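You operate a simulated robot arm through the tools that you are given. There is no shell and no other tool.

Carry out the task below with a simulated robot arm. There is one attempt and no reset: what you move stays moved.

TASK
Set the controls near the top of the packing counter. At the end: the sealer switch is switched off; the sealer lever is set to down; the funnel is set to over the seat; the heat dial is turned to 5; whatever was shut is shut again. Leave all else as you found it, and nothing knocked over. The funnel goes clockwise seen from above, to its stop. The sealer lever goes to its stop.

The check looks at the end state, three seconds after you hand in, the way a careful person would. Anything else that was tipped, shoved, dropped, spilled or broken makes it a failure.

THE ROBOT
A 6-joint arm with a two-finger parallel gripper, fixed in place. Base frame: the origin is at the foot of the arm, x ahead of it, y to its left, z up; the work surface is at about z = 0. Readings come in mm, rad, newtons and seconds.
With the tool pointing down near the work surface it reaches from about 240 to 580 mm from the base axis. Its first joint turns from -2.897 to 2.897 rad. Payload 1.5 kg.
Tool frame: the origin (TCP) lies between the finger pads and is the grasp point; the fingertips stand 30 mm ahead of it; z points along the fingers, y is the line along which they close. Largest opening 80 mm; finger width 17, thickness 12; the body of the gripper, 40 by 82 mm, starts 80 mm behind the TCP.
Orientation is that of the tool frame in the base frame, as a unit quaternion [w, x, y, z]. With the fingers straight down and closing along the base's y, the tool's x points along the base's -x, its y along +y and its z along -z.

THE INTERFACE
- The arm moves only by the tool play_rows. Its argument "increments" is text: rows parted by semicolons, each of 7 numbers parted by spaces: the turn, a rotation vector about the base's x, y, z in rad, then the shift along the base's x, y, z in m, then the finger opening in m, from 0 to 0.08. In form: rx ry rz tx ty tz grip; .... A call has 1 to 20 rows; each row shifts and turns the commanded pose from where the row before left it. A row lasts 0.2 s, in which the tool goes at most 50 mm and 0.15 rad; a call with a longer step from one row to the next is refused whole, and so is a gripper value outside its range. Where a pose cannot be reached the arm comes as near as it can. A force on the tool above 40 N (or 10 N above the force at the start of the call, whichever is more), or a blocked arm, ends the call early, and 0.2 s more pass. The fingers move at their own pace (about 72 mm/s each) and stop on an object; they squeeze with about 35 N. The grip force told is the motor's: it shows also when the fingers shut on nothing. Time passes only in rows, and 0.2 s behind the last, so rows that do not move let the fingers close. The reply holds the time, the measured pose of the TCP, the force on the tool along the base axes, the opening and the grip force, in the units named above and with some noise, with the torque about the TCP (base axes, N m) and any sound that the robot's microphone picked up.
- Cameras (640 x 400 px; columns grow to the right, rows downward): "scene" is fixed at [385.6, -642.3, 838.3]; the picture's right is [0.93, 0.36, 0.00], its down [0.30, -0.78, -0.55] and it looks along [-0.19, 0.51, -0.84] (base axes); focal length 273 px, centre (320, 200). "wrist" rides on the gripper at [72, -7, -122] in the tool frame; the picture's right is [0.09, 1.00, 0.00], its down [-0.84, 0.08, -0.54] and it looks along [-0.54, 0.05, 0.84] (tool axes); focal length 238 px, centre (320, 200). There is no depth. A picture from a camera that has moved, and an enlarged one, comes with that camera's place and axes in the base frame and with its lens. The place of the scene camera against the robot may be out by one fixed shift of up to 18 mm in any direction.
- snapshot(camera): a new picture of that camera. The clock stands still meanwhile.
- close_up(camera, box): a new picture of the part [left, top, right, bottom] of that camera's present view, enlarged. The clock stands still meanwhile.
- sign_off(): hands the job in; it is judged then, once.

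Places have to be worked out from the pictures, the camera data and where the tool is seen. Open the gripper and draw the arm clear of the work before you hand the job in, unless the task says otherwise.

The tools are called after "Call:" by a JSON object that holds its "fn" and its "kwargs". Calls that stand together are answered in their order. play_rows: Moves the arm, as the interface text tells. Its arguments: {"type":"object","properties":{"increments":{"type":"string"}},"required":["increments"]} The other tools are called the same way: snapshot (camera) takes a picture; close_up (camera, box) takes an enlarged picture of a part of a camera's view; sign_off () hands the job in.

At the start:

```text
clock: 0.0
position: [188.2, -221.9, 511.1]
tool_rot: [0.001, -0.001, 1.0, -0.001]
force: [-0.7, -0.2, -0.3]
torque: [0.02, -0.03, 0.03]
finger_gap: 79.8
finger_force: 0.0
```

scene: 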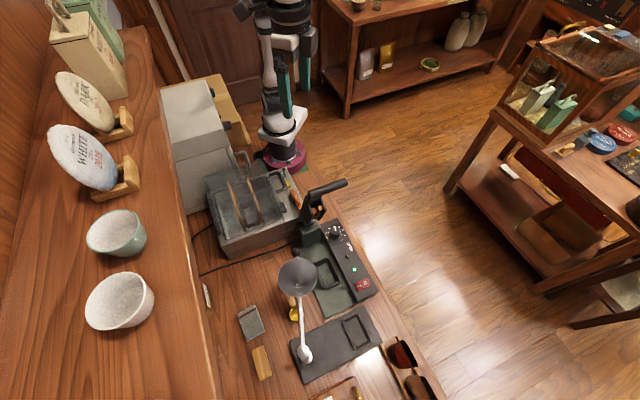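
wrist: 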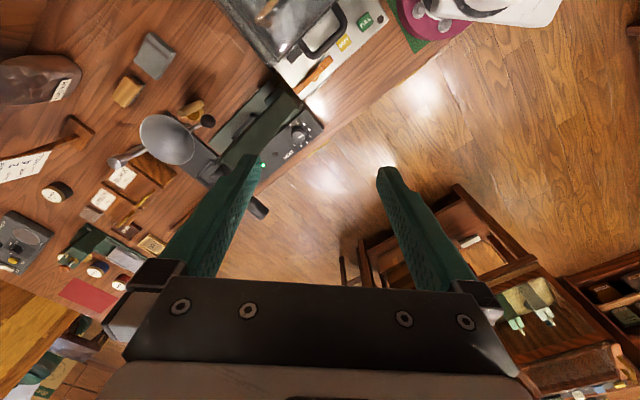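

The scene shows a counter with the sealer (lever, dial, red switch), a funnel on an arm and a seat mat. I'll look closer before moving.

Call:
{"fn": "close_up", "kwargs": {"camera": "scene", "box": [230, 170, 390, 270]}}

Call:
{"fn": "close_up", "kwargs": {"camera": "scene", "box": [230, 250, 390, 350]}}

Call:
{"fn": "close_up", "kwargs": {"camera": "scene", "box": [230, 300, 390, 400]}}

Call:
{"fn": "close_up", "kwargs": {"camera": "wrist", "box": [80, 60, 340, 222]}}

```text
4.00 times, centred on (310, 220) of scene
camera zoom: at [385.6, -642.3, 838.3], right [0.93, 0.36, 0.0], down [0.3, -0.78, -0.55], along [-0.19, 0.51, -0.84], focal length 1091 px, centre (360, 120)
```

zoom: 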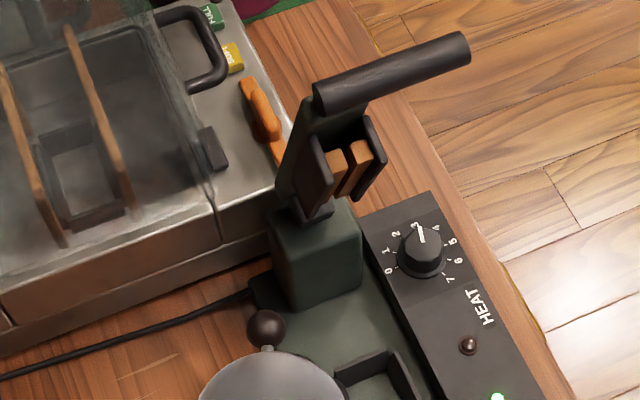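

```text
4.00 times, centred on (310, 300) of scene
camera zoom: at [385.6, -642.3, 838.3], right [0.93, 0.36, 0.0], down [0.3, -0.78, -0.55], along [-0.19, 0.51, -0.84], focal length 1091 px, centre (360, -200)
```

zoom: 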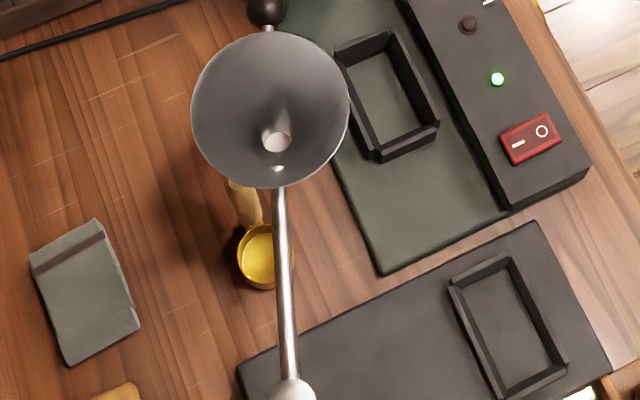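

```text
4.00 times, centred on (310, 350) of scene
camera zoom: at [385.6, -642.3, 838.3], right [0.93, 0.36, 0.0], down [0.3, -0.78, -0.55], along [-0.19, 0.51, -0.84], focal length 1091 px, centre (360, -400)
```

zoom: 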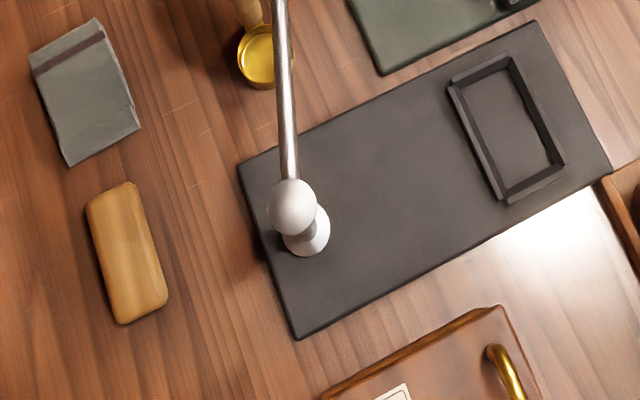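

```text
2.46 times, centred on (210, 141) of wrist
camera zoom: at [116.2, -227.8, 633.4], right [-0.09, 1.0, 0.0], down [0.84, 0.08, 0.54], along [0.54, 0.05, -0.84], focal length 587 px, centre (591, 345)
```

zoom: 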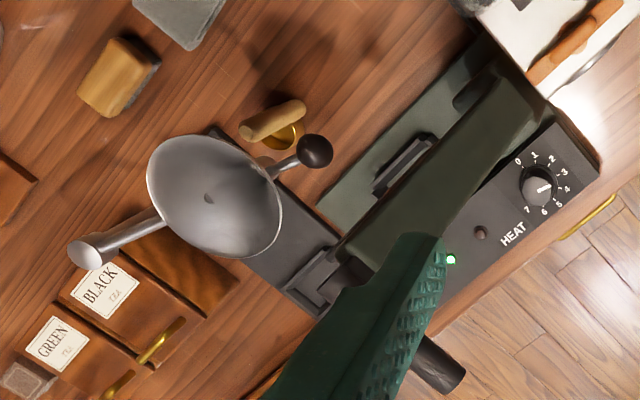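

The lever stands high between me and the panel (top near z≈360), so I'll sidestep at the same height to get unobstructed wrist views for triangulation.

Call:
{"fn": "play_rows", "kwargs": {"increments": "0 0 0 0 0.04 0 0.08; 0 0 0 0 0.04 0 0.08; 0 0 0 0 0.04 0 0.08; 0 0 0 0 0 0 0.08"}}

Call:
{"fn": "snapshot", "kwargs": {"camera": "wrist"}}

```text
clock: 1.0
position: [188.2, -100.3, 511.5]
tool_rot: [0.0, 0.0, 1.0, -0.001]
force: [-0.3, 0.1, -0.2]
torque: [-0.01, 0.01, 0.0]
finger_gap: 79.8
finger_force: 0.0
```

```text
taken
camera wrist: at [116.1, -107.5, 633.4], right [-0.09, 1.0, 0.0], down [0.84, 0.08, 0.54], along [0.54, 0.05, -0.84], focal length 238 px, centre (320, 200)
```

wrist: 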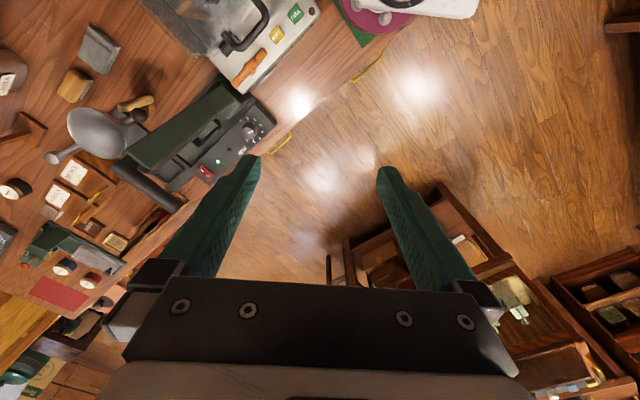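

Clear now. I'll zoom in on the panel, lever and funnel from this pose.

Call:
{"fn": "close_up", "kwargs": {"camera": "wrist", "box": [100, 70, 292, 190]}}

Call:
{"fn": "close_up", "kwargs": {"camera": "wrist", "box": [180, 95, 276, 185]}}

Call:
{"fn": "close_up", "kwargs": {"camera": "wrist", "box": [20, 80, 180, 220]}}

```text
3.33 times, centred on (196, 130) of wrist
camera zoom: at [116.1, -107.5, 633.4], right [-0.09, 1.0, 0.0], down [0.84, 0.08, 0.54], along [0.54, 0.05, -0.84], focal length 794 px, centre (733, 433)
```

zoom: 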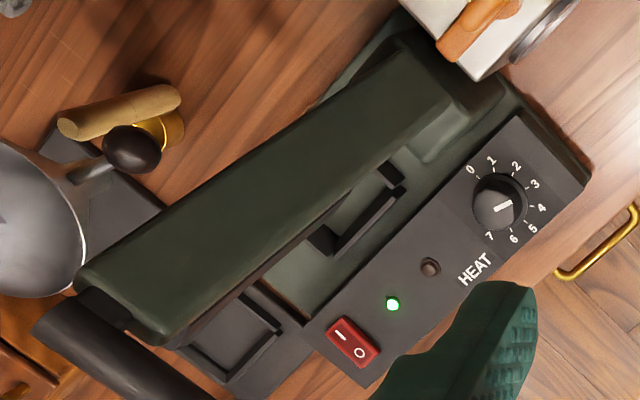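

```text
4.44 times, centred on (228, 140) of wrist
camera zoom: at [116.1, -107.5, 633.4], right [-0.09, 1.0, 0.0], down [0.84, 0.08, 0.54], along [0.54, 0.05, -0.84], focal length 1059 px, centre (729, 467)
```

zoom: 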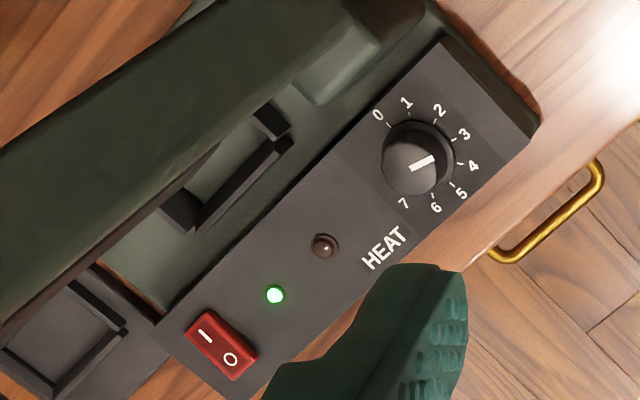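

```text
2.86 times, centred on (100, 150) of wrist
camera zoom: at [116.1, -107.5, 633.4], right [-0.09, 1.0, 0.0], down [0.84, 0.08, 0.54], along [0.54, 0.05, -0.84], focal length 681 px, centre (949, 343)
```

zoom: 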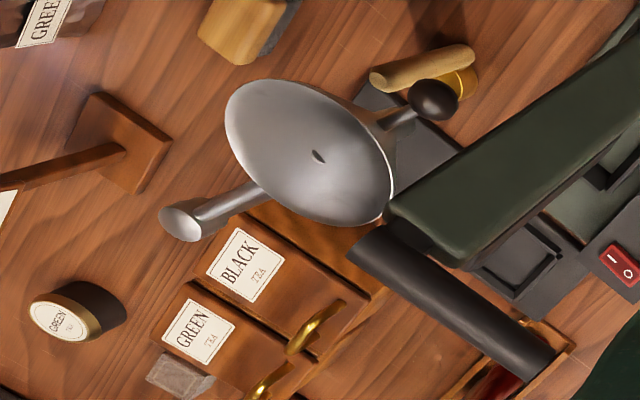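

From the two wrist views I triangulate: dial ≈(302,-264,57), LED ≈(392,-356,44), switch ≈(426,-390,50). The lever hinge is ≈(226,-288,100) and its handle bar runs from (257,-344) to (318,-287) at z≈365. The funnel knob is ≈(246,-423,188) and the funnel pivot ≈(340,-612). The raised lever blocks everything else, so it goes down first; I'll swing the tool 45°, close the fingers and get behind the lever, staying high.

Call:
{"fn": "play_rows", "kwargs": {"increments": "0 0 -0.131 0.002 -0.0275 0 0; 0 0 -0.131 0.002 -0.0275 0 0; 0 0 -0.131 0.002 -0.0275 0 0; 0 0 -0.131 0.002 -0.0275 0 0; 0 0 -0.131 0.002 -0.0275 0 0; 0 0 -0.131 0.002 -0.0275 0 0; 0 0 0 0 0 0 0"}}

Call:
{"fn": "snapshot", "kwargs": {"camera": "wrist"}}

Call:
{"fn": "snapshot", "kwargs": {"camera": "scene"}}

```text
clock: 2.6
position: [198.1, -267.5, 509.0]
tool_rot: [0.002, 0.384, 0.923, -0.001]
force: [0.6, 0.4, 0.5]
torque: [-0.03, 0.01, 0.01]
finger_gap: 0.1
finger_force: 21.2
```

```text
taken
camera wrist: at [143.9, -219.4, 631.0], right [0.64, 0.77, 0.0], down [0.64, -0.54, 0.55], along [0.42, -0.35, -0.84], focal length 238 px, centre (320, 200)
```

wrist: 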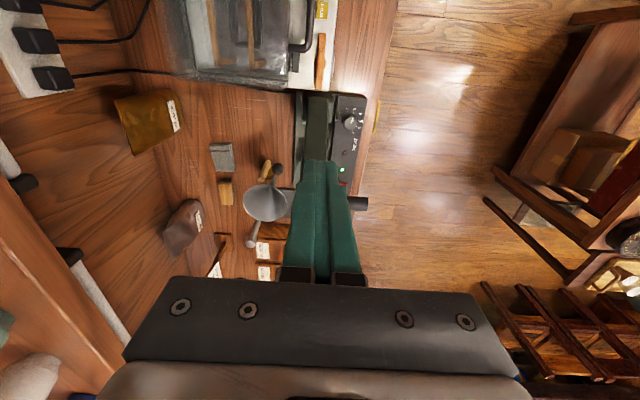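

```text
taken
```

scene: 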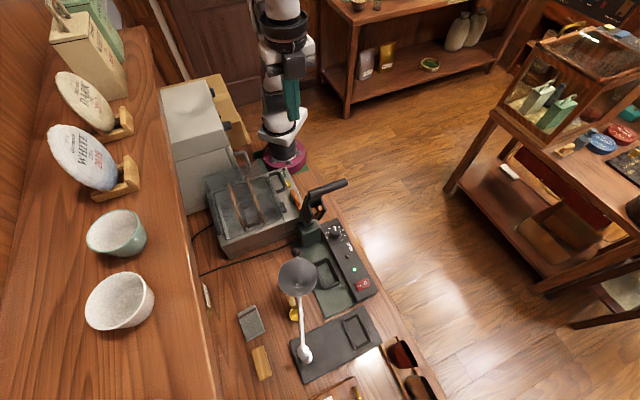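

Call:
{"fn": "close_up", "kwargs": {"camera": "wrist", "box": [260, 70, 400, 220]}}

Call:
{"fn": "close_up", "kwargs": {"camera": "scene", "box": [240, 90, 380, 260]}}

```text
2.67 times, centred on (330, 145) of wrist
camera zoom: at [143.9, -219.4, 631.0], right [0.64, 0.77, 0.0], down [0.64, -0.54, 0.55], along [0.42, -0.35, -0.84], focal length 636 px, centre (293, 347)
```

zoom: 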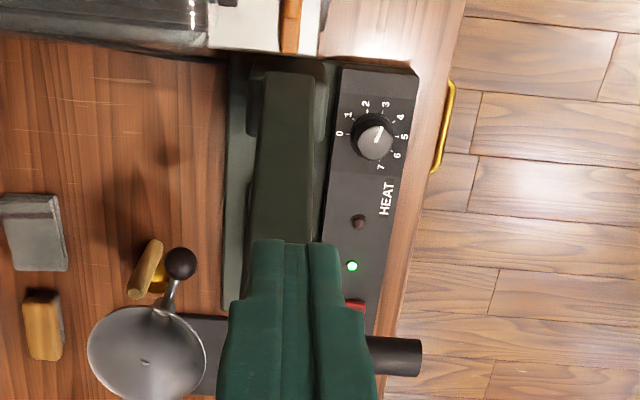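

```text
2.35 times, centred on (310, 175) of scene
camera zoom: at [385.6, -642.3, 838.3], right [0.93, 0.36, 0.0], down [0.3, -0.78, -0.55], along [-0.19, 0.51, -0.84], focal length 642 px, centre (344, 259)
```

zoom: 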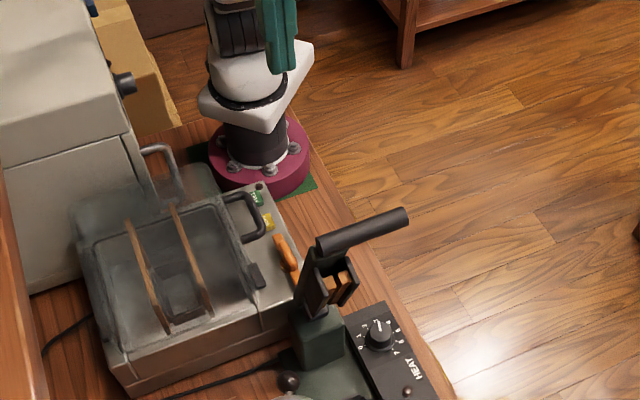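

The fingers are in line with the lever arm (w≈-45 across the sealer), about 70 mm behind it. I'll lower to tip z≈300 behind the lever arm.

Call:
{"fn": "play_rows", "kwargs": {"increments": "0 0 0 0 0 -0.045 0; 0 0 0 0 0 -0.045 0; 0 0 0 0 0 -0.045 0; 0 0 0 0 0 -0.045 0; 0 0 0 0 0 0 0"}}

Call:
{"fn": "snapshot", "kwargs": {"camera": "wrist"}}

Call:
{"fn": "close_up", "kwargs": {"camera": "scene", "box": [220, 100, 380, 260]}}

```text
clock: 3.8
position: [199.1, -266.4, 333.5]
tool_rot: [0.001, 0.383, 0.924, 0.0]
force: [1.4, -0.2, 0.2]
torque: [-0.01, -0.02, -0.02]
finger_gap: 0.0
finger_force: 21.0
```

```text
taken
camera wrist: at [143.9, -219.6, 454.2], right [0.64, 0.77, 0.0], down [0.64, -0.54, 0.54], along [0.42, -0.35, -0.84], focal length 238 px, centre (320, 200)
```

wrist: 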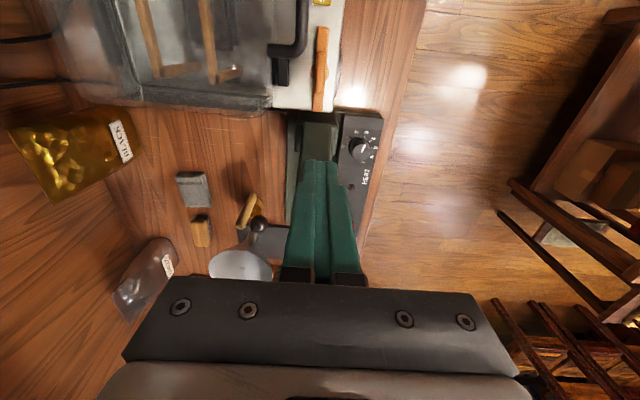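

```text
2.50 times, centred on (300, 180) of scene
camera zoom: at [385.6, -642.3, 838.3], right [0.93, 0.36, 0.0], down [0.3, -0.78, -0.55], along [-0.19, 0.51, -0.84], focal length 682 px, centre (370, 250)
```

zoom: 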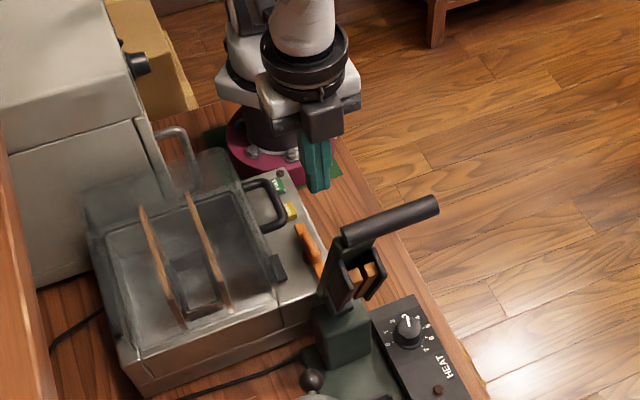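

Tip is behind the lever with the lever top ahead. I'll advance along the counter axis in small steps until I feel contact.

Call:
{"fn": "play_rows", "kwargs": {"increments": "0 0 0 0.014 -0.0143 0 0; 0 0 0 0.014 -0.0143 0 0; 0 0 0 0.007 -0.00714 0 0; 0 0 0 0.007 -0.00714 0 0; 0 0 0 0.007 -0.00714 0 0; 0 0 0 0 0 0 0"}}

Call:
{"fn": "snapshot", "kwargs": {"camera": "scene"}}

```text
clock: 5.2
position: [248.0, -316.5, 332.1]
tool_rot: [0.001, 0.384, 0.923, -0.001]
force: [-0.7, -0.9, -0.6]
torque: [0.02, 0.02, -0.03]
finger_gap: 0.1
finger_force: 21.4
```

```text
taken
```

scene: 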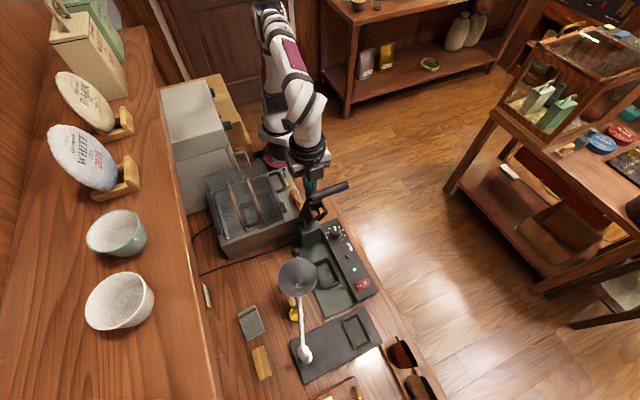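

Call:
{"fn": "close_up", "kwargs": {"camera": "scene", "box": [270, 140, 370, 240]}}

Call:
{"fn": "close_up", "kwargs": {"camera": "wrist", "box": [240, 60, 400, 220]}}

```text
4.00 times, centred on (320, 190) of scene
camera zoom: at [385.6, -642.3, 838.3], right [0.93, 0.36, 0.0], down [0.3, -0.78, -0.55], along [-0.19, 0.51, -0.84], focal length 1091 px, centre (320, 240)
```

zoom: 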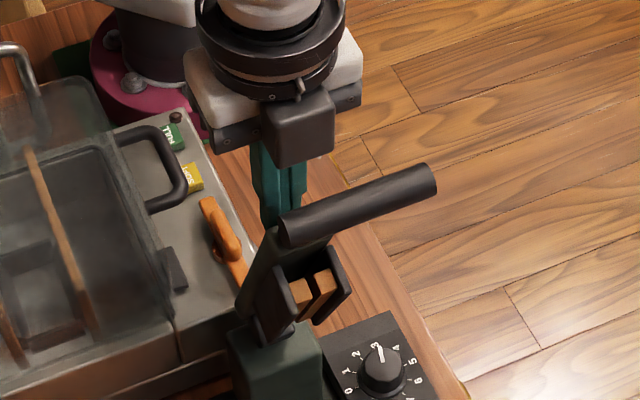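

```text
2.50 times, centred on (320, 140) of wrist
camera zoom: at [193.7, -269.5, 454.0], right [0.64, 0.77, 0.0], down [0.65, -0.54, 0.54], along [0.42, -0.35, -0.84], focal length 596 px, centre (320, 350)
```

zoom: 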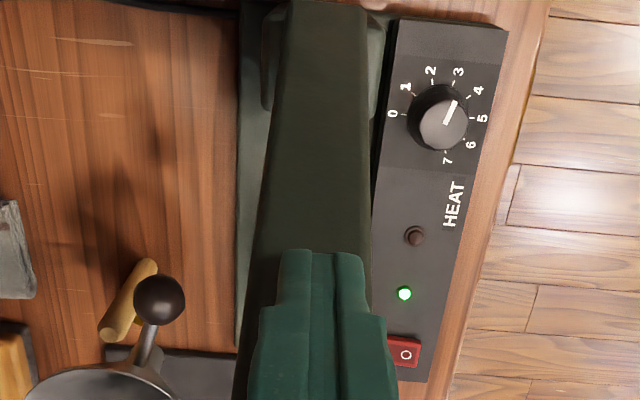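

No contact yet, close behind the arm. Continue in 8 mm steps.

Call:
{"fn": "play_rows", "kwargs": {"increments": "0 0 0 0.0056 -0.0057 0 0; 0 0 0 0.0056 -0.0057 0 0; 0 0 0 0.0056 -0.0057 0 0; 0 0 0 0 0 0 0"}}

```text
clock: 6.2
position: [264.9, -332.8, 330.8]
tool_rot: [0.0, 0.383, 0.924, -0.001]
force: [0.0, -0.6, -0.9]
torque: [0.0, 0.02, -0.01]
finger_gap: 0.2
finger_force: 21.0
```

Call:
{"fn": "close_up", "kwargs": {"camera": "scene", "box": [270, 140, 370, 240]}}

Call:
{"fn": "close_up", "kwargs": {"camera": "wrist", "box": [240, 60, 400, 220]}}

```text
4.00 times, centred on (320, 190) of scene
camera zoom: at [385.6, -642.3, 838.3], right [0.93, 0.36, 0.0], down [0.3, -0.78, -0.55], along [-0.19, 0.51, -0.84], focal length 1091 px, centre (320, 240)
```

zoom: 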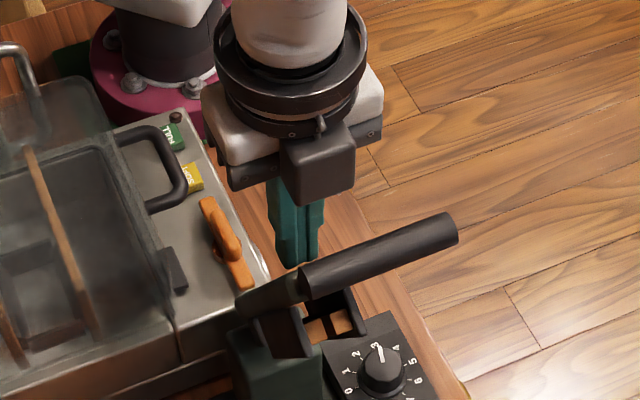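

```text
2.50 times, centred on (320, 140) of wrist
camera zoom: at [210.6, -286.8, 453.6], right [0.64, 0.77, 0.0], down [0.65, -0.54, 0.54], along [0.42, -0.35, -0.84], focal length 596 px, centre (320, 350)
```

zoom: 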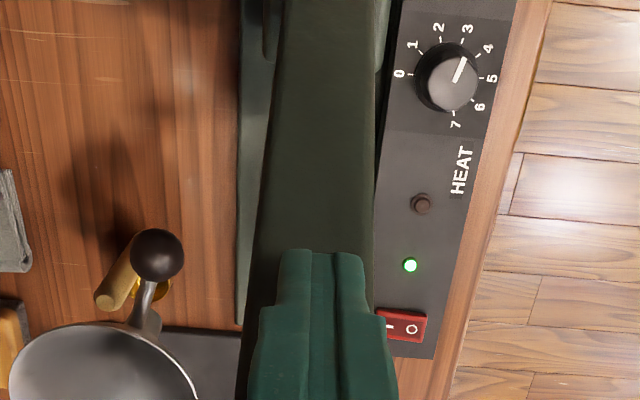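

The lever yields easily (under 1 N) and has swung forward a bit. I'll keep following its arc forward and down about the hinge.

Call:
{"fn": "play_rows", "kwargs": {"increments": "0 0 0 0.0083 -0.0085 -0.0055 0; 0 0 0 0.0083 -0.0085 -0.0055 0; 0 0 0 0.0075 -0.0076 -0.007 0; 0 0 0 0.0075 -0.0076 -0.007 0; 0 0 0 0.0078 -0.008 -0.009 0; 0 0 0 0.0078 -0.008 -0.009 0; 0 0 0 0.0067 -0.0068 -0.0107 0; 0 0 0 0.0067 -0.0068 -0.0107 0; 0 0 0 0.0056 -0.0057 -0.0117 0; 0 0 0 0.0056 -0.0057 -0.0117 0; 0 0 0 0 0 0 0"}}

Call:
{"fn": "close_up", "kwargs": {"camera": "scene", "box": [250, 140, 410, 300]}}

Call:
{"fn": "snapshot", "kwargs": {"camera": "wrist"}}

```text
clock: 8.6
position: [336.3, -406.7, 244.5]
tool_rot: [0.001, 0.383, 0.924, -0.001]
force: [-0.1, 0.2, -0.3]
torque: [-0.02, 0.0, -0.02]
finger_gap: 0.1
finger_force: 21.5
```

```text
2.50 times, centred on (330, 220) of scene
camera zoom: at [385.6, -642.3, 838.3], right [0.93, 0.36, 0.0], down [0.3, -0.78, -0.55], along [-0.19, 0.51, -0.84], focal length 682 px, centre (295, 150)
```

zoom: 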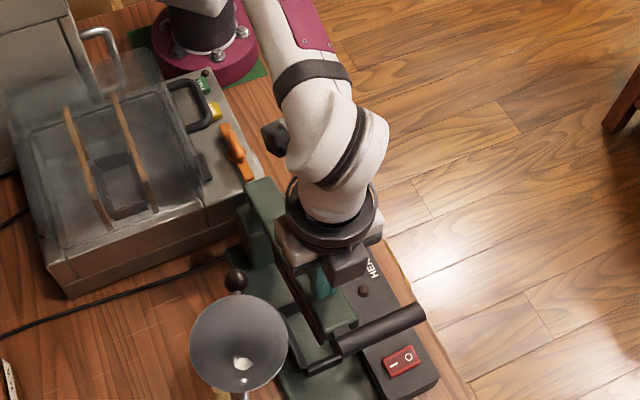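

```text
taken
camera wrist: at [282.0, -360.3, 365.3], right [0.64, 0.77, 0.0], down [0.65, -0.54, 0.54], along [0.42, -0.35, -0.84], focal length 238 px, centre (320, 200)
```

wrist: 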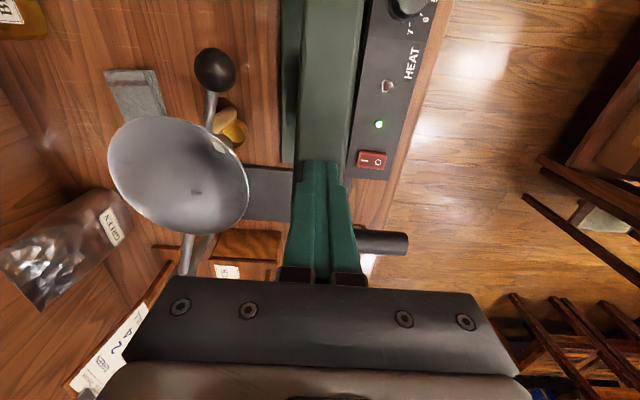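

The lever follows without load. The funnel rim (edge w≈-93) would come close to the gripper body as I get lower, so I'll lift slightly, shift 14 mm toward the user side of the lever arm, and then press down.

Call:
{"fn": "play_rows", "kwargs": {"increments": "0 0 0 0 0 0.01 0; 0 0 0 0.01 0.0098 0 0; 0 0 0 0 0 -0.012 0; 0 0 0 0.0035 -0.0036 -0.013 0; 0 0 0 0.0035 -0.0036 -0.013 0; 0 0 0 0.0025 -0.0026 -0.013 0; 0 0 0 0.0025 -0.0026 -0.013 0; 0 0 0 0 0 0 0"}}

Call:
{"fn": "close_up", "kwargs": {"camera": "scene", "box": [250, 180, 410, 340]}}

Call:
{"fn": "snapshot", "kwargs": {"camera": "wrist"}}

```text
clock: 10.4
position: [360.5, -409.7, 188.9]
tool_rot: [0.001, 0.384, 0.923, -0.001]
force: [0.3, -0.6, 0.0]
torque: [0.06, 0.01, 0.01]
finger_gap: 0.0
finger_force: 21.5
```

```text
2.50 times, centred on (330, 260) of scene
camera zoom: at [385.6, -642.3, 838.3], right [0.93, 0.36, 0.0], down [0.3, -0.78, -0.55], along [-0.19, 0.51, -0.84], focal length 682 px, centre (295, 50)
```

zoom: 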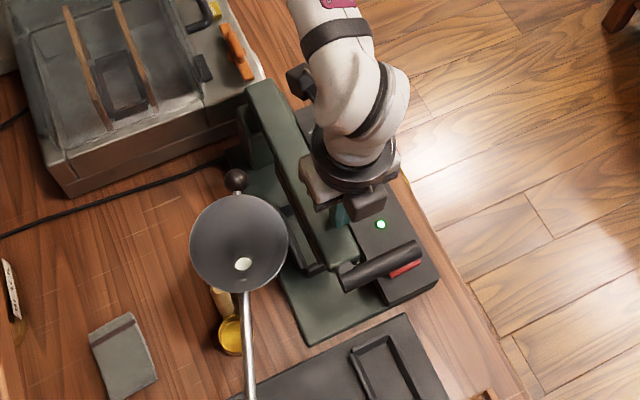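

```text
taken
camera wrist: at [304.3, -362.5, 311.1], right [0.64, 0.77, 0.0], down [0.65, -0.54, 0.54], along [0.42, -0.35, -0.84], focal length 238 px, centre (320, 200)
```

wrist: 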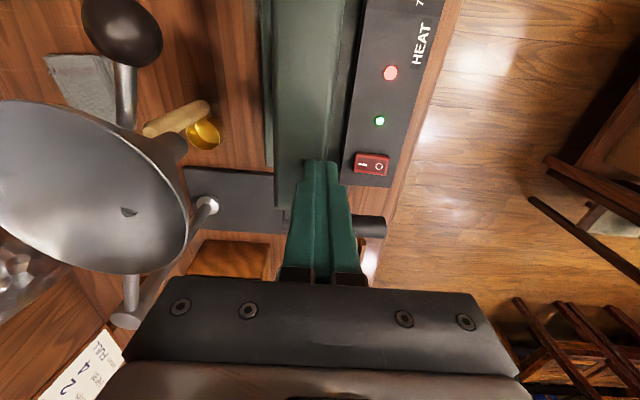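

The lever is nearly down and the red heat lamp has lit. I continue pressing straight down in small steps until the force rises at the stop.

Call:
{"fn": "play_rows", "kwargs": {"increments": "0 0 0 0 0 -0.012 0; 0 0 0 0 0 -0.01 0; 0 0 0 0 0 -0.008 0; 0 0 0 0 0 -0.006 0; 0 0 0 0 0 -0.006 0; 0 0 0 0 0 0 0"}}

Call:
{"fn": "close_up", "kwargs": {"camera": "scene", "box": [250, 180, 410, 340]}}

```text
clock: 10.8
position: [359.5, -409.3, 187.0]
tool_rot: [0.004, 0.384, 0.923, -0.001]
force: [-3.0, 2.7, 12.4]
torque: [0.3, 0.19, 0.0]
finger_gap: 0.0
finger_force: 21.9
stopped in row 1: the force on the tool passed its limit at 68 N (the readings are from after the stop); the commanded pose is now the measured one
```

```text
2.50 times, centred on (330, 260) of scene
camera zoom: at [385.6, -642.3, 838.3], right [0.93, 0.36, 0.0], down [0.3, -0.78, -0.55], along [-0.19, 0.51, -0.84], focal length 682 px, centre (295, 50)
```

zoom: 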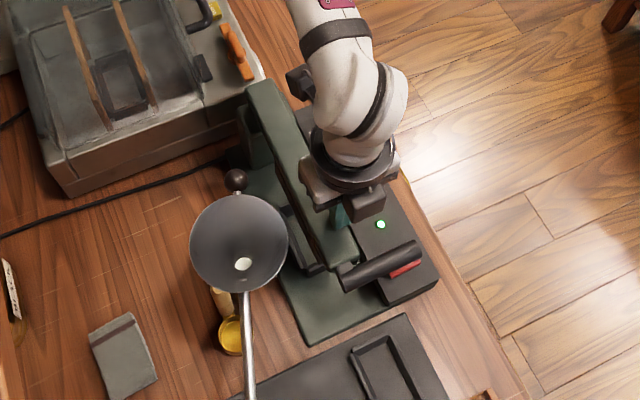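

A hard stop at tip z≈157, with the red lamp lit: the lever is on its stop. I'll lift off and check that it stays.

Call:
{"fn": "play_rows", "kwargs": {"increments": "0 0 0 0 0 0.02 0; 0 0 0 0 0 0.04 0; 0 0 0 0 0 0.04 0; 0 0 0 0.007 0.007 0.03 0; 0 0 0 -0.03 0.04 0.02 0; 0 0 0 -0.03 0.04 0.02 0; 0 0 0 0 0 0 0"}}

Call:
{"fn": "snapshot", "kwargs": {"camera": "scene"}}

Call:
{"fn": "close_up", "kwargs": {"camera": "scene", "box": [250, 180, 410, 340]}}

Call:
{"fn": "snapshot", "kwargs": {"camera": "wrist"}}

```text
refused: row 5 steps farther than a row can; nothing moved
```

```text
taken
```

scene: 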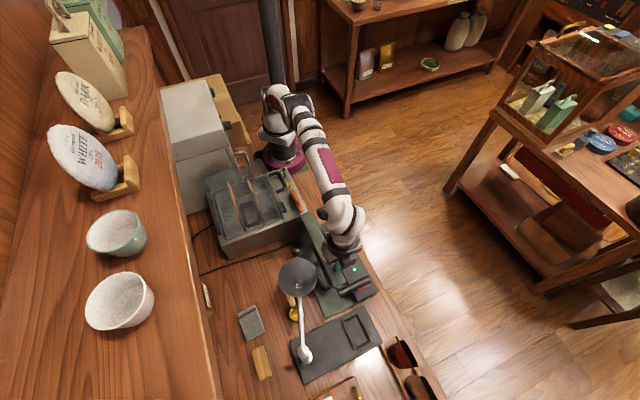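

```text
2.50 times, centred on (330, 260) of scene
camera zoom: at [385.6, -642.3, 838.3], right [0.93, 0.36, 0.0], down [0.3, -0.78, -0.55], along [-0.19, 0.51, -0.84], focal length 682 px, centre (295, 50)
```

zoom: 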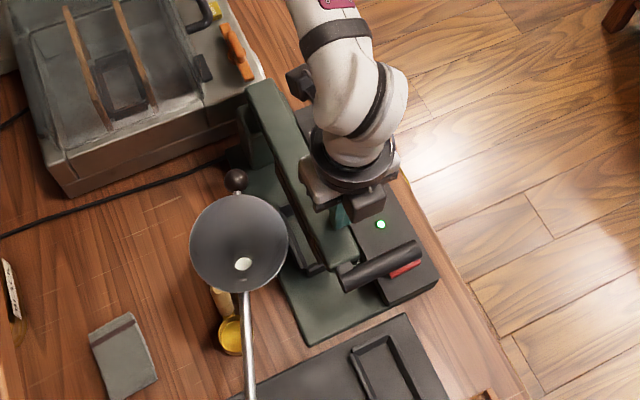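

```text
taken
camera wrist: at [304.0, -362.3, 308.7], right [0.64, 0.77, 0.0], down [0.64, -0.54, 0.55], along [0.42, -0.35, -0.84], focal length 238 px, centre (320, 200)
```

wrist: 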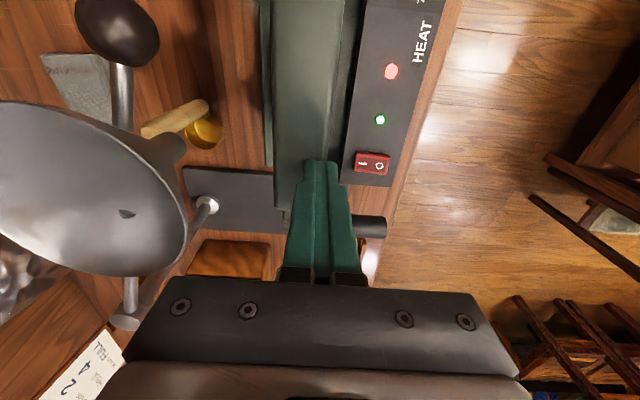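

Retreat with shorter steps: up, then back over toward the dial for a look.

Call:
{"fn": "play_rows", "kwargs": {"increments": "0 0 0 0 0 0.02 0; 0 0 0 0 0 0.04 0; 0 0 0 0 0 0.04 0; 0 0 0 0.01 0.01 0.03 0; 0 0 0 -0.02 0.035 0.01 0; 0 0 0 -0.03 0.035 0 0; 0 0 0 -0.03 0.035 0 0; 0 0 0 0 0.03 0 0.04; 0 0 0 0 0 0 0.06; 0 0 0 0 0 0 0.06"}}

Call:
{"fn": "snapshot", "kwargs": {"camera": "scene"}}

Call:
{"fn": "close_up", "kwargs": {"camera": "scene", "box": [250, 180, 410, 340]}}

Call:
{"fn": "snapshot", "kwargs": {"camera": "wrist"}}

```text
clock: 13.0
position: [290.8, -247.6, 317.6]
tool_rot: [0.004, 0.384, 0.923, -0.002]
force: [0.0, 1.0, -0.4]
torque: [0.0, 0.0, 0.03]
finger_gap: 60.1
finger_force: 0.1
out of reach, approached as far as the arm can: row 3, 4
```

```text
taken
```

scene: 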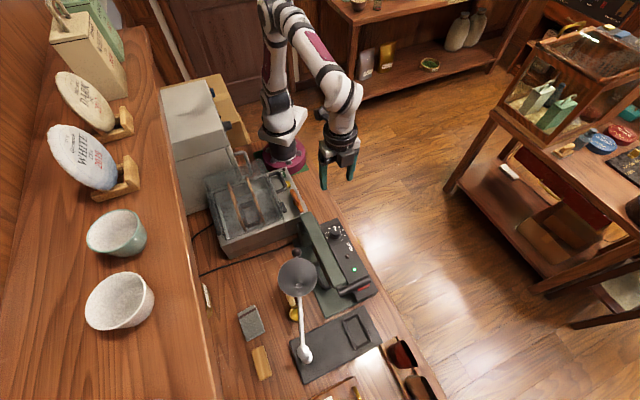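

```text
2.50 times, centred on (330, 260) of scene
camera zoom: at [385.6, -642.3, 838.3], right [0.93, 0.36, 0.0], down [0.3, -0.78, -0.55], along [-0.19, 0.51, -0.84], focal length 682 px, centre (295, 50)
```

zoom: 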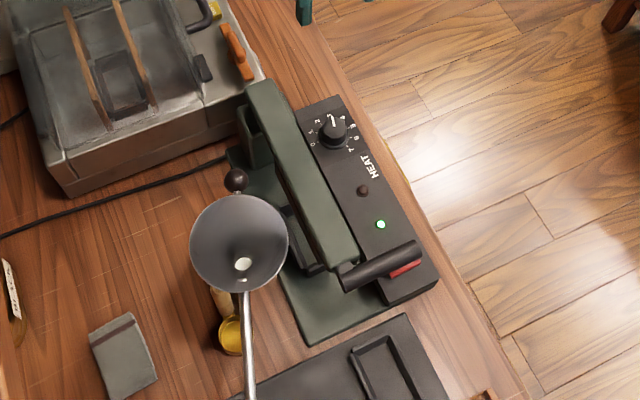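

```text
taken
camera wrist: at [236.4, -200.8, 438.3], right [0.64, 0.77, 0.0], down [0.64, -0.54, 0.55], along [0.42, -0.35, -0.84], focal length 238 px, centre (320, 200)
```

wrist: 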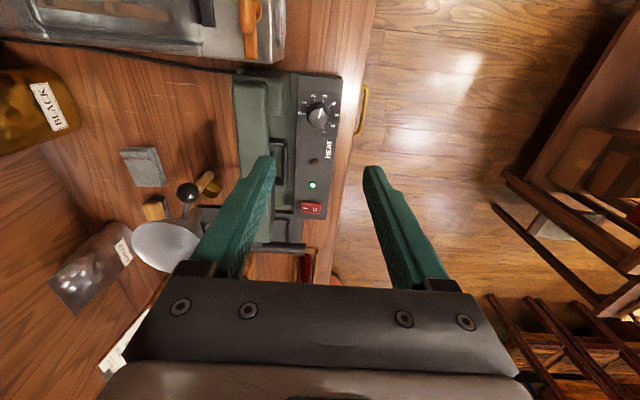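

The lever stays put (handle pixels unchanged) and the lamp has gone back off, probably a timed seal cycle. Now I'll look closely at the dial and switch.

Call:
{"fn": "close_up", "kwargs": {"camera": "wrist", "box": [280, 80, 360, 140]}}

Call:
{"fn": "close_up", "kwargs": {"camera": "wrist", "box": [270, 80, 370, 230]}}

Call:
{"fn": "close_up", "kwargs": {"camera": "scene", "box": [310, 215, 380, 305]}}

```text
6.67 times, centred on (320, 110) of wrist
camera zoom: at [236.4, -200.8, 438.3], right [0.64, 0.77, 0.0], down [0.64, -0.54, 0.55], along [0.42, -0.35, -0.84], focal length 1589 px, centre (320, 800)
```

zoom: 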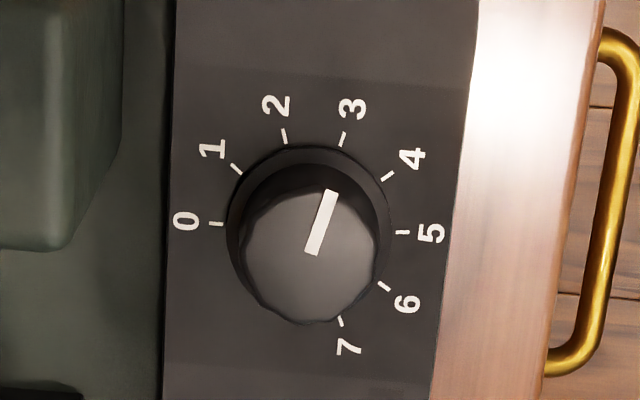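

```text
2.67 times, centred on (320, 155) of wrist
camera zoom: at [236.4, -200.8, 438.3], right [0.64, 0.77, 0.0], down [0.64, -0.54, 0.55], along [0.42, -0.35, -0.84], focal length 636 px, centre (320, 320)
```

zoom: 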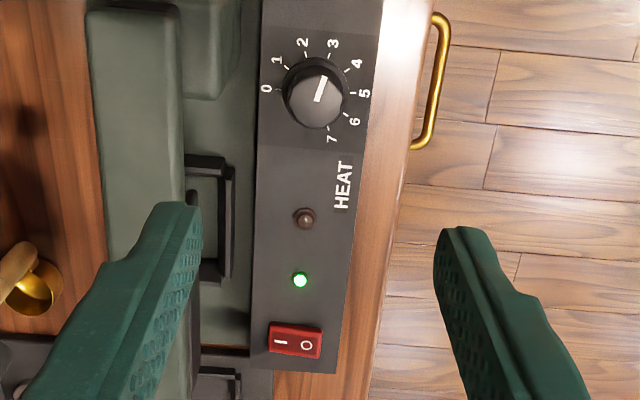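

```text
4.44 times, centred on (345, 260) of scene
camera zoom: at [385.6, -642.3, 838.3], right [0.93, 0.36, 0.0], down [0.3, -0.78, -0.55], along [-0.19, 0.51, -0.84], focal length 1212 px, centre (209, -67)
```

zoom: 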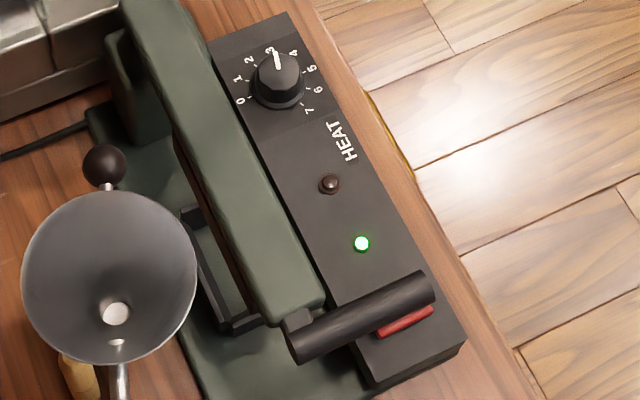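

The dial reads 3 with about 36° per mark, so it needs about 72° clockwise. The hinge block sits close on the wall side, so I'll grip at an angle that sweeps clear of it. First I'll test in free air that the wrist can yaw through the needed −72° and −144°.

Call:
{"fn": "play_rows", "kwargs": {"increments": "0 0 -0.14 0.0013 -0.0015 0 0.056; 0 0 -0.14 0.0013 -0.0015 0 0.056; 0 0 -0.14 0.0013 -0.0015 0 0.056; 0 0 -0.14 0.0013 -0.0015 0 0.056; 0 0 -0.14 0.0013 -0.0015 0 0.056; 0 0 -0.14 0.0013 -0.0015 0 0.056; 0 0 -0.14 0.0013 -0.0015 0 0.056; 0 0 -0.14 0.0013 -0.0015 0 0.056; 0 0 -0.137 0.0013 -0.0015 0 0.056; 0 0 0 0.0015 -0.0015 0 0.056"}}

Call:
{"fn": "snapshot", "kwargs": {"camera": "wrist"}}

Call:
{"fn": "play_rows", "kwargs": {"increments": "0 0 -0.14 0 0 0 0.056; 0 0 -0.14 0 0 0 0.056; 0 0 -0.14 0 0 0 0.056; 0 0 -0.14 0 0 0 0.056; 0 0 -0.14 0 0 0 0.056; 0 0 -0.14 0 0 0 0.056; 0 0 -0.14 0 0 0 0.056; 0 0 -0.14 0 0 0 0.056; 0 0 -0.137 0 0 0 0.056; 0 0 0 0 0 0 0.056"}}

Call:
{"fn": "snapshot", "kwargs": {"camera": "wrist"}}

```text
clock: 15.2
position: [305.1, -261.7, 318.4]
tool_rot: [0.002, 0.854, 0.521, -0.003]
force: [-0.4, -0.3, 0.3]
torque: [0.0, 0.03, -0.01]
finger_gap: 56.0
finger_force: 0.0
```

```text
taken
camera wrist: at [333.2, -194.4, 439.0], right [0.93, -0.37, 0.0], down [-0.31, -0.78, 0.55], along [-0.21, -0.51, -0.84], focal length 238 px, centre (320, 200)
```

wrist: 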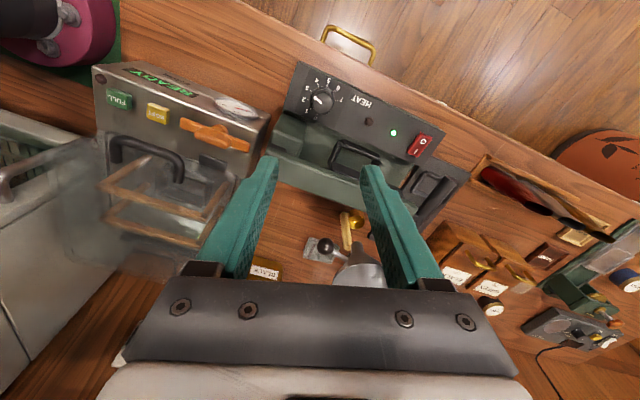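

```text
clock: 17.4
position: [305.1, -262.0, 318.1]
tool_rot: [0.0, 0.997, -0.081, -0.003]
force: [-0.6, -0.7, 0.6]
torque: [-0.02, -0.02, 0.03]
finger_gap: 55.9
finger_force: 0.0
```

```text
taken
camera wrist: at [378.4, -267.5, 439.2], right [-0.07, -1.0, 0.0], down [-0.83, 0.06, 0.55], along [-0.55, 0.04, -0.84], focal length 238 px, centre (320, 200)
```

wrist: 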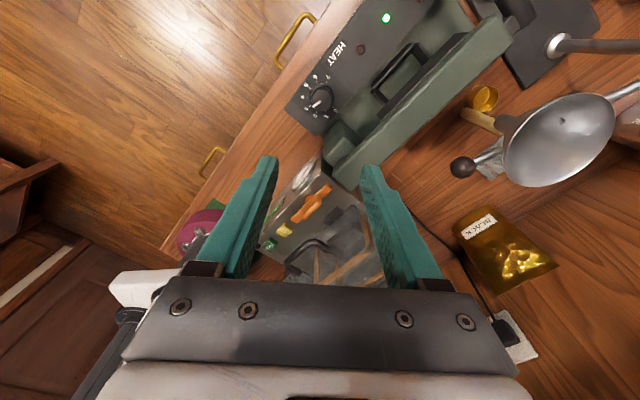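

Both orientations are reachable. I'll zoom in on the dial from this view to refine its centre and see the clearance to the hinge block.

Call:
{"fn": "close_up", "kwargs": {"camera": "wrist", "box": [270, 50, 370, 150]}}

Call:
{"fn": "close_up", "kwargs": {"camera": "wrist", "box": [270, 0, 530, 180]}}

```text
4.00 times, centred on (320, 100) of wrist
camera zoom: at [378.4, -267.5, 439.2], right [-0.07, -1.0, 0.0], down [-0.83, 0.06, 0.55], along [-0.55, 0.04, -0.84], focal length 953 px, centre (320, 600)
```

zoom: 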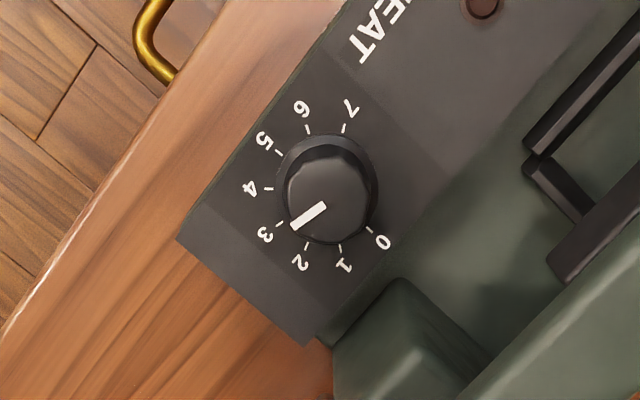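

```text
2.22 times, centred on (400, 90) of wrist
camera zoom: at [378.4, -267.5, 439.2], right [-0.07, -1.0, 0.0], down [-0.83, 0.06, 0.55], along [-0.55, 0.04, -0.84], focal length 530 px, centre (142, 444)
```

zoom: 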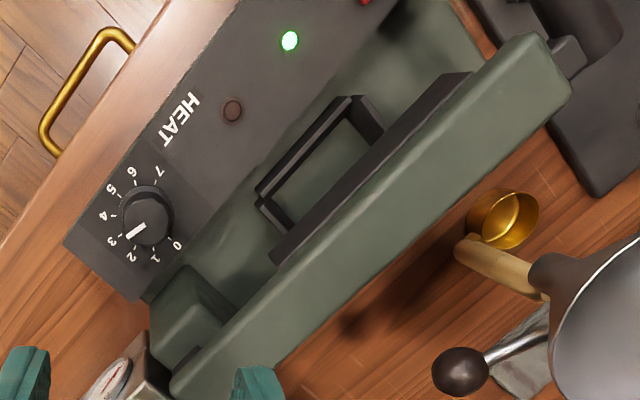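

Combining three views (correcting a slight pitch error) I put the dial centre at ≈(309.5,-264.5). Rotate back to the start angle, shift over it, descend to tip z≈110 and check alignment.

Call:
{"fn": "play_rows", "kwargs": {"increments": "0 0 0.14 0.0005 -0.0003 0 0.056; 0 0 0.14 0.0005 -0.0003 0 0.056; 0 0 0.14 0.0005 -0.0003 0 0.056; 0 0 0.14 0.0005 -0.0003 0 0.056; 0 0 0.14 0.0005 -0.0003 0 0.056; 0 0 0.14 0.0005 -0.0003 0 0.056; 0 0 0.14 0.0005 -0.0003 0 0.056; 0 0 0.14 0.0005 -0.0003 0 0.056; 0 0 0.137 0.0005 -0.0003 0 0.056; 0 0 0 0 0 -0.04 0.056; 0 0 0 0 0 -0.04 0.056; 0 0 0 0 0 -0.04 0.056; 0 0 0 0 0 -0.04 0.056; 0 0 0 0 0 -0.018 0.056; 0 0 0 0 0 0 0.056"}}

Call:
{"fn": "snapshot", "kwargs": {"camera": "wrist"}}

Call:
{"fn": "close_up", "kwargs": {"camera": "scene", "box": [280, 160, 380, 260]}}

```text
clock: 20.6
position: [309.2, -264.9, 140.8]
tool_rot: [0.001, 0.854, 0.521, -0.003]
force: [0.1, -0.5, 0.5]
torque: [-0.01, 0.02, -0.01]
finger_gap: 56.0
finger_force: 0.1
```

```text
taken
camera wrist: at [337.1, -196.8, 261.0], right [0.93, -0.37, 0.0], down [-0.31, -0.78, 0.55], along [-0.21, -0.51, -0.84], focal length 238 px, centre (320, 200)
```

wrist: 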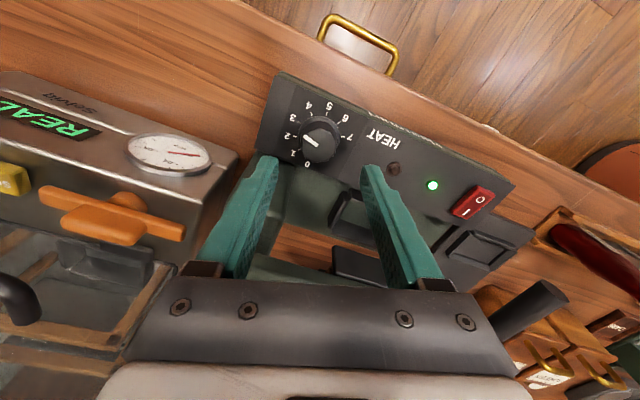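

```text
4.00 times, centred on (330, 210) of scene
camera zoom: at [385.6, -642.3, 838.3], right [0.93, 0.36, 0.0], down [0.3, -0.78, -0.55], along [-0.19, 0.51, -0.84], focal length 1091 px, centre (280, 160)
```

zoom: 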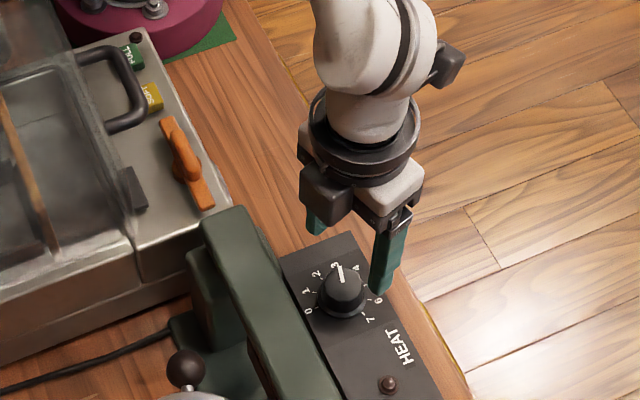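

Call:
{"fn": "close_up", "kwargs": {"camera": "wrist", "box": [280, 95, 360, 175]}}

```text
5.00 times, centred on (320, 135) of wrist
camera zoom: at [337.1, -196.8, 261.0], right [0.93, -0.37, 0.0], down [-0.31, -0.78, 0.55], along [-0.21, -0.51, -0.84], focal length 1192 px, centre (320, 525)
```

zoom: 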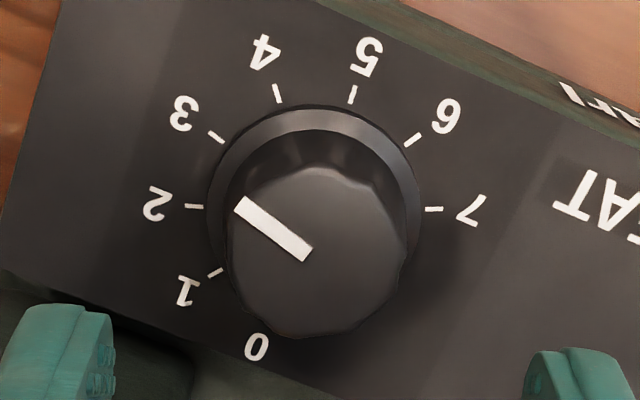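

The knob is nearly centred between the fingers (about 1.5–2 mm off). I'll correct that and descend so the tips straddle the knob at z≈54, then close gently.

Call:
{"fn": "play_rows", "kwargs": {"increments": "0 0 0 -0.001 0.002 -0.02 0.056; 0 0 0 0 0 -0.02 0.056; 0 0 0 0 0 -0.01 0.056; 0 0 0 0 0 -0.006 0.056; 0 0 0 0 0 0 0.056"}}

Call:
{"fn": "snapshot", "kwargs": {"camera": "wrist"}}

Call:
{"fn": "close_up", "kwargs": {"camera": "scene", "box": [280, 160, 380, 260]}}

```text
clock: 21.8
position: [308.7, -262.0, 83.7]
tool_rot: [0.002, 0.854, 0.521, -0.003]
force: [0.1, -0.6, 0.3]
torque: [0.0, 0.01, -0.02]
finger_gap: 56.1
finger_force: 0.1
```

```text
taken
camera wrist: at [336.6, -194.6, 205.1], right [0.93, -0.37, 0.0], down [-0.31, -0.78, 0.55], along [-0.21, -0.51, -0.84], focal length 238 px, centre (320, 200)
```

wrist: 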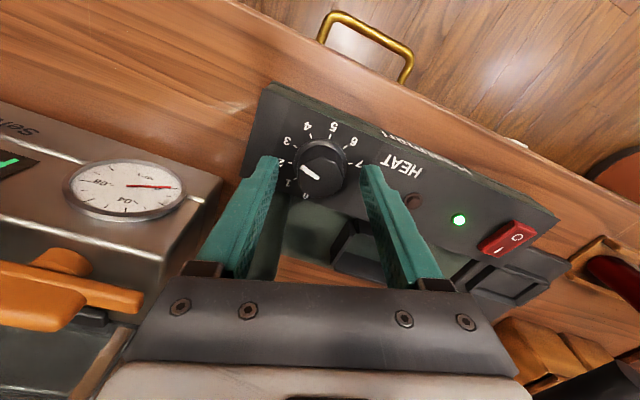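

```text
4.00 times, centred on (330, 210) of scene
camera zoom: at [385.6, -642.3, 838.3], right [0.93, 0.36, 0.0], down [0.3, -0.78, -0.55], along [-0.19, 0.51, -0.84], focal length 1091 px, centre (280, 160)
```

zoom: 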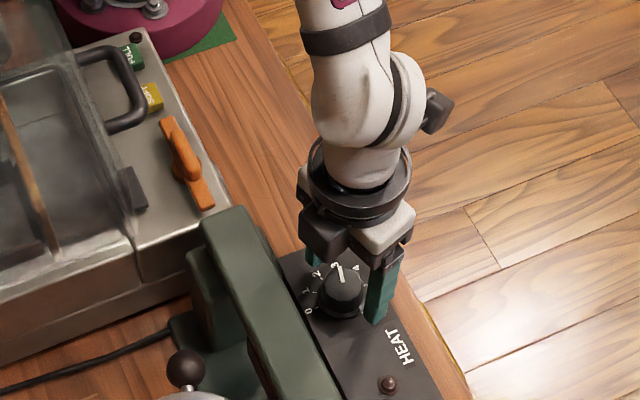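

Call:
{"fn": "close_up", "kwargs": {"camera": "wrist", "box": [260, 110, 380, 230]}}

```text
3.33 times, centred on (320, 170) of wrist
camera zoom: at [336.6, -194.6, 205.1], right [0.93, -0.37, 0.0], down [-0.31, -0.78, 0.55], along [-0.21, -0.51, -0.84], focal length 794 px, centre (320, 300)
```

zoom: 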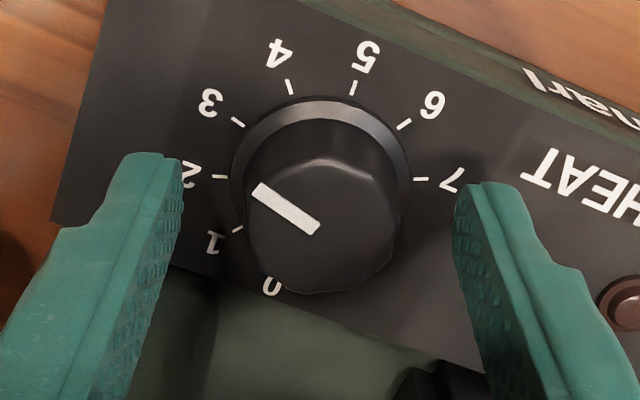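

Alignment between the fingers looks right. Closing on the knob now.

Call:
{"fn": "play_rows", "kwargs": {"increments": "0 0 0 0 0 0 0.04; 0 0 0 0 0 0 0.03; 0 0 0 0 0 0 0.02; 0 0 0 0 0 0 0.02"}}

Call:
{"fn": "close_up", "kwargs": {"camera": "wrist", "box": [260, 110, 380, 230]}}

```text
clock: 22.8
position: [309.9, -262.2, 83.1]
tool_rot: [0.002, 0.854, 0.521, -0.003]
force: [6.4, -2.8, -6.1]
torque: [-0.14, -0.18, 0.06]
finger_gap: 34.4
finger_force: 41.8
```

```text
3.33 times, centred on (320, 170) of wrist
camera zoom: at [336.8, -194.7, 205.3], right [0.93, -0.37, 0.0], down [-0.31, -0.78, 0.55], along [-0.2, -0.51, -0.84], focal length 794 px, centre (320, 300)
```

zoom: 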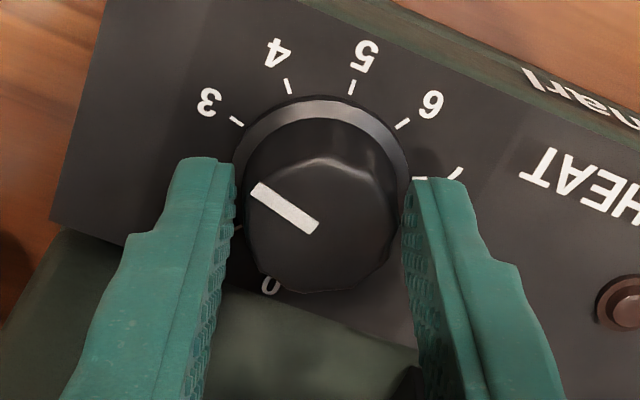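

Knob gripped at 34 mm, still at 3. Turning clockwise 72°.

Call:
{"fn": "play_rows", "kwargs": {"increments": "0 0 -0.1 0 0 0 0.02; 0 0 -0.12 0 0 0 0.02; 0 0 -0.12 0 0 0 0.02; 0 0 -0.12 0 0 0 0.02; 0 0 -0.12 0 0 0 0.02; 0 0 -0.12 0 0 0 0.02; 0 0 -0.12 0 0 0 0.02; 0 0 -0.12 0 0 0 0.02; 0 0 -0.12 0 0 0 0.02; 0 0 -0.12 0 0 0 0.02; 0 0 -0.075 0 0 0 0.02; 0 0 0 0 0 0 0.02"}}

Call:
{"fn": "close_up", "kwargs": {"camera": "wrist", "box": [260, 110, 380, 230]}}

Call:
{"fn": "close_up", "kwargs": {"camera": "scene", "box": [280, 160, 380, 260]}}

```text
clock: 25.4
position: [308.8, -264.9, 83.8]
tool_rot: [0.002, 0.997, -0.079, -0.002]
force: [14.5, -31.9, 10.8]
torque: [-1.01, -0.48, 0.04]
finger_gap: 34.2
finger_force: 42.0
```

```text
3.33 times, centred on (320, 170) of wrist
camera zoom: at [382.5, -269.3, 206.3], right [-0.07, -1.0, 0.0], down [-0.84, 0.06, 0.54], along [-0.54, 0.03, -0.84], focal length 794 px, centre (320, 300)
```

zoom: 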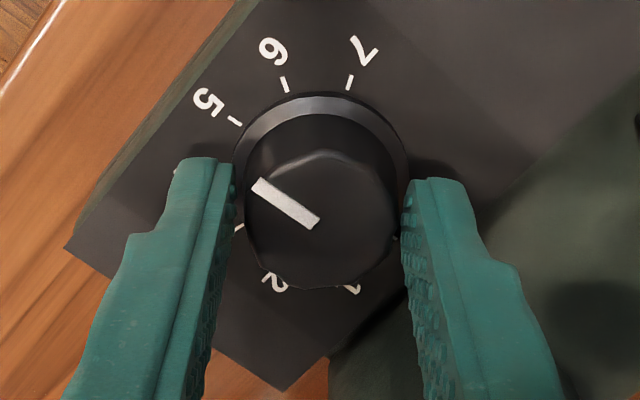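

```text
4.00 times, centred on (330, 210) of scene
camera zoom: at [385.6, -642.3, 838.3], right [0.93, 0.36, 0.0], down [0.3, -0.78, -0.55], along [-0.19, 0.51, -0.84], focal length 1091 px, centre (280, 160)
```

zoom: 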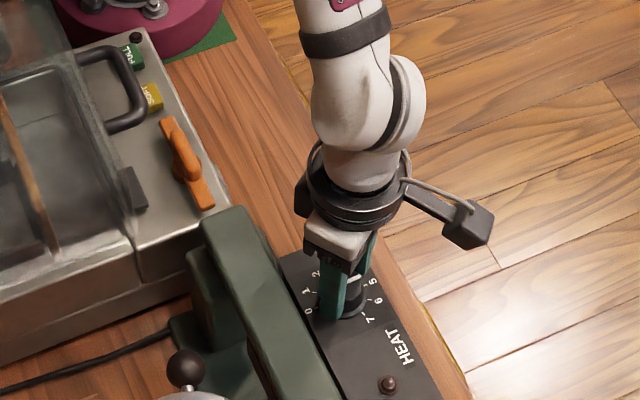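

The pointer sits on 5 (same place in view as 3 was before), with about 35 N side load from a small off-centre. I'll relieve that first before opening.

Call:
{"fn": "play_rows", "kwargs": {"increments": "0 0 0 0.0005 -0.0012 0.0003 0.02; 0 0 0 0 0 0 0.02"}}

```text
clock: 26.0
position: [308.6, -265.1, 84.0]
tool_rot: [0.001, 0.997, -0.079, -0.004]
force: [7.1, -25.8, 20.5]
torque: [-1.01, -0.33, 0.04]
finger_gap: 34.0
finger_force: 41.9
```

Call:
{"fn": "play_rows", "kwargs": {"increments": "0 0 0 0.0004 -0.0015 0.001 0.02; 0 0 0 0 0 0 0.02"}}

```text
clock: 26.6
position: [310.3, -266.2, 83.3]
tool_rot: [-0.001, 0.997, -0.08, -0.003]
force: [10.9, -15.4, 7.1]
torque: [-0.56, -0.47, 0.02]
finger_gap: 34.2
finger_force: 41.1
```

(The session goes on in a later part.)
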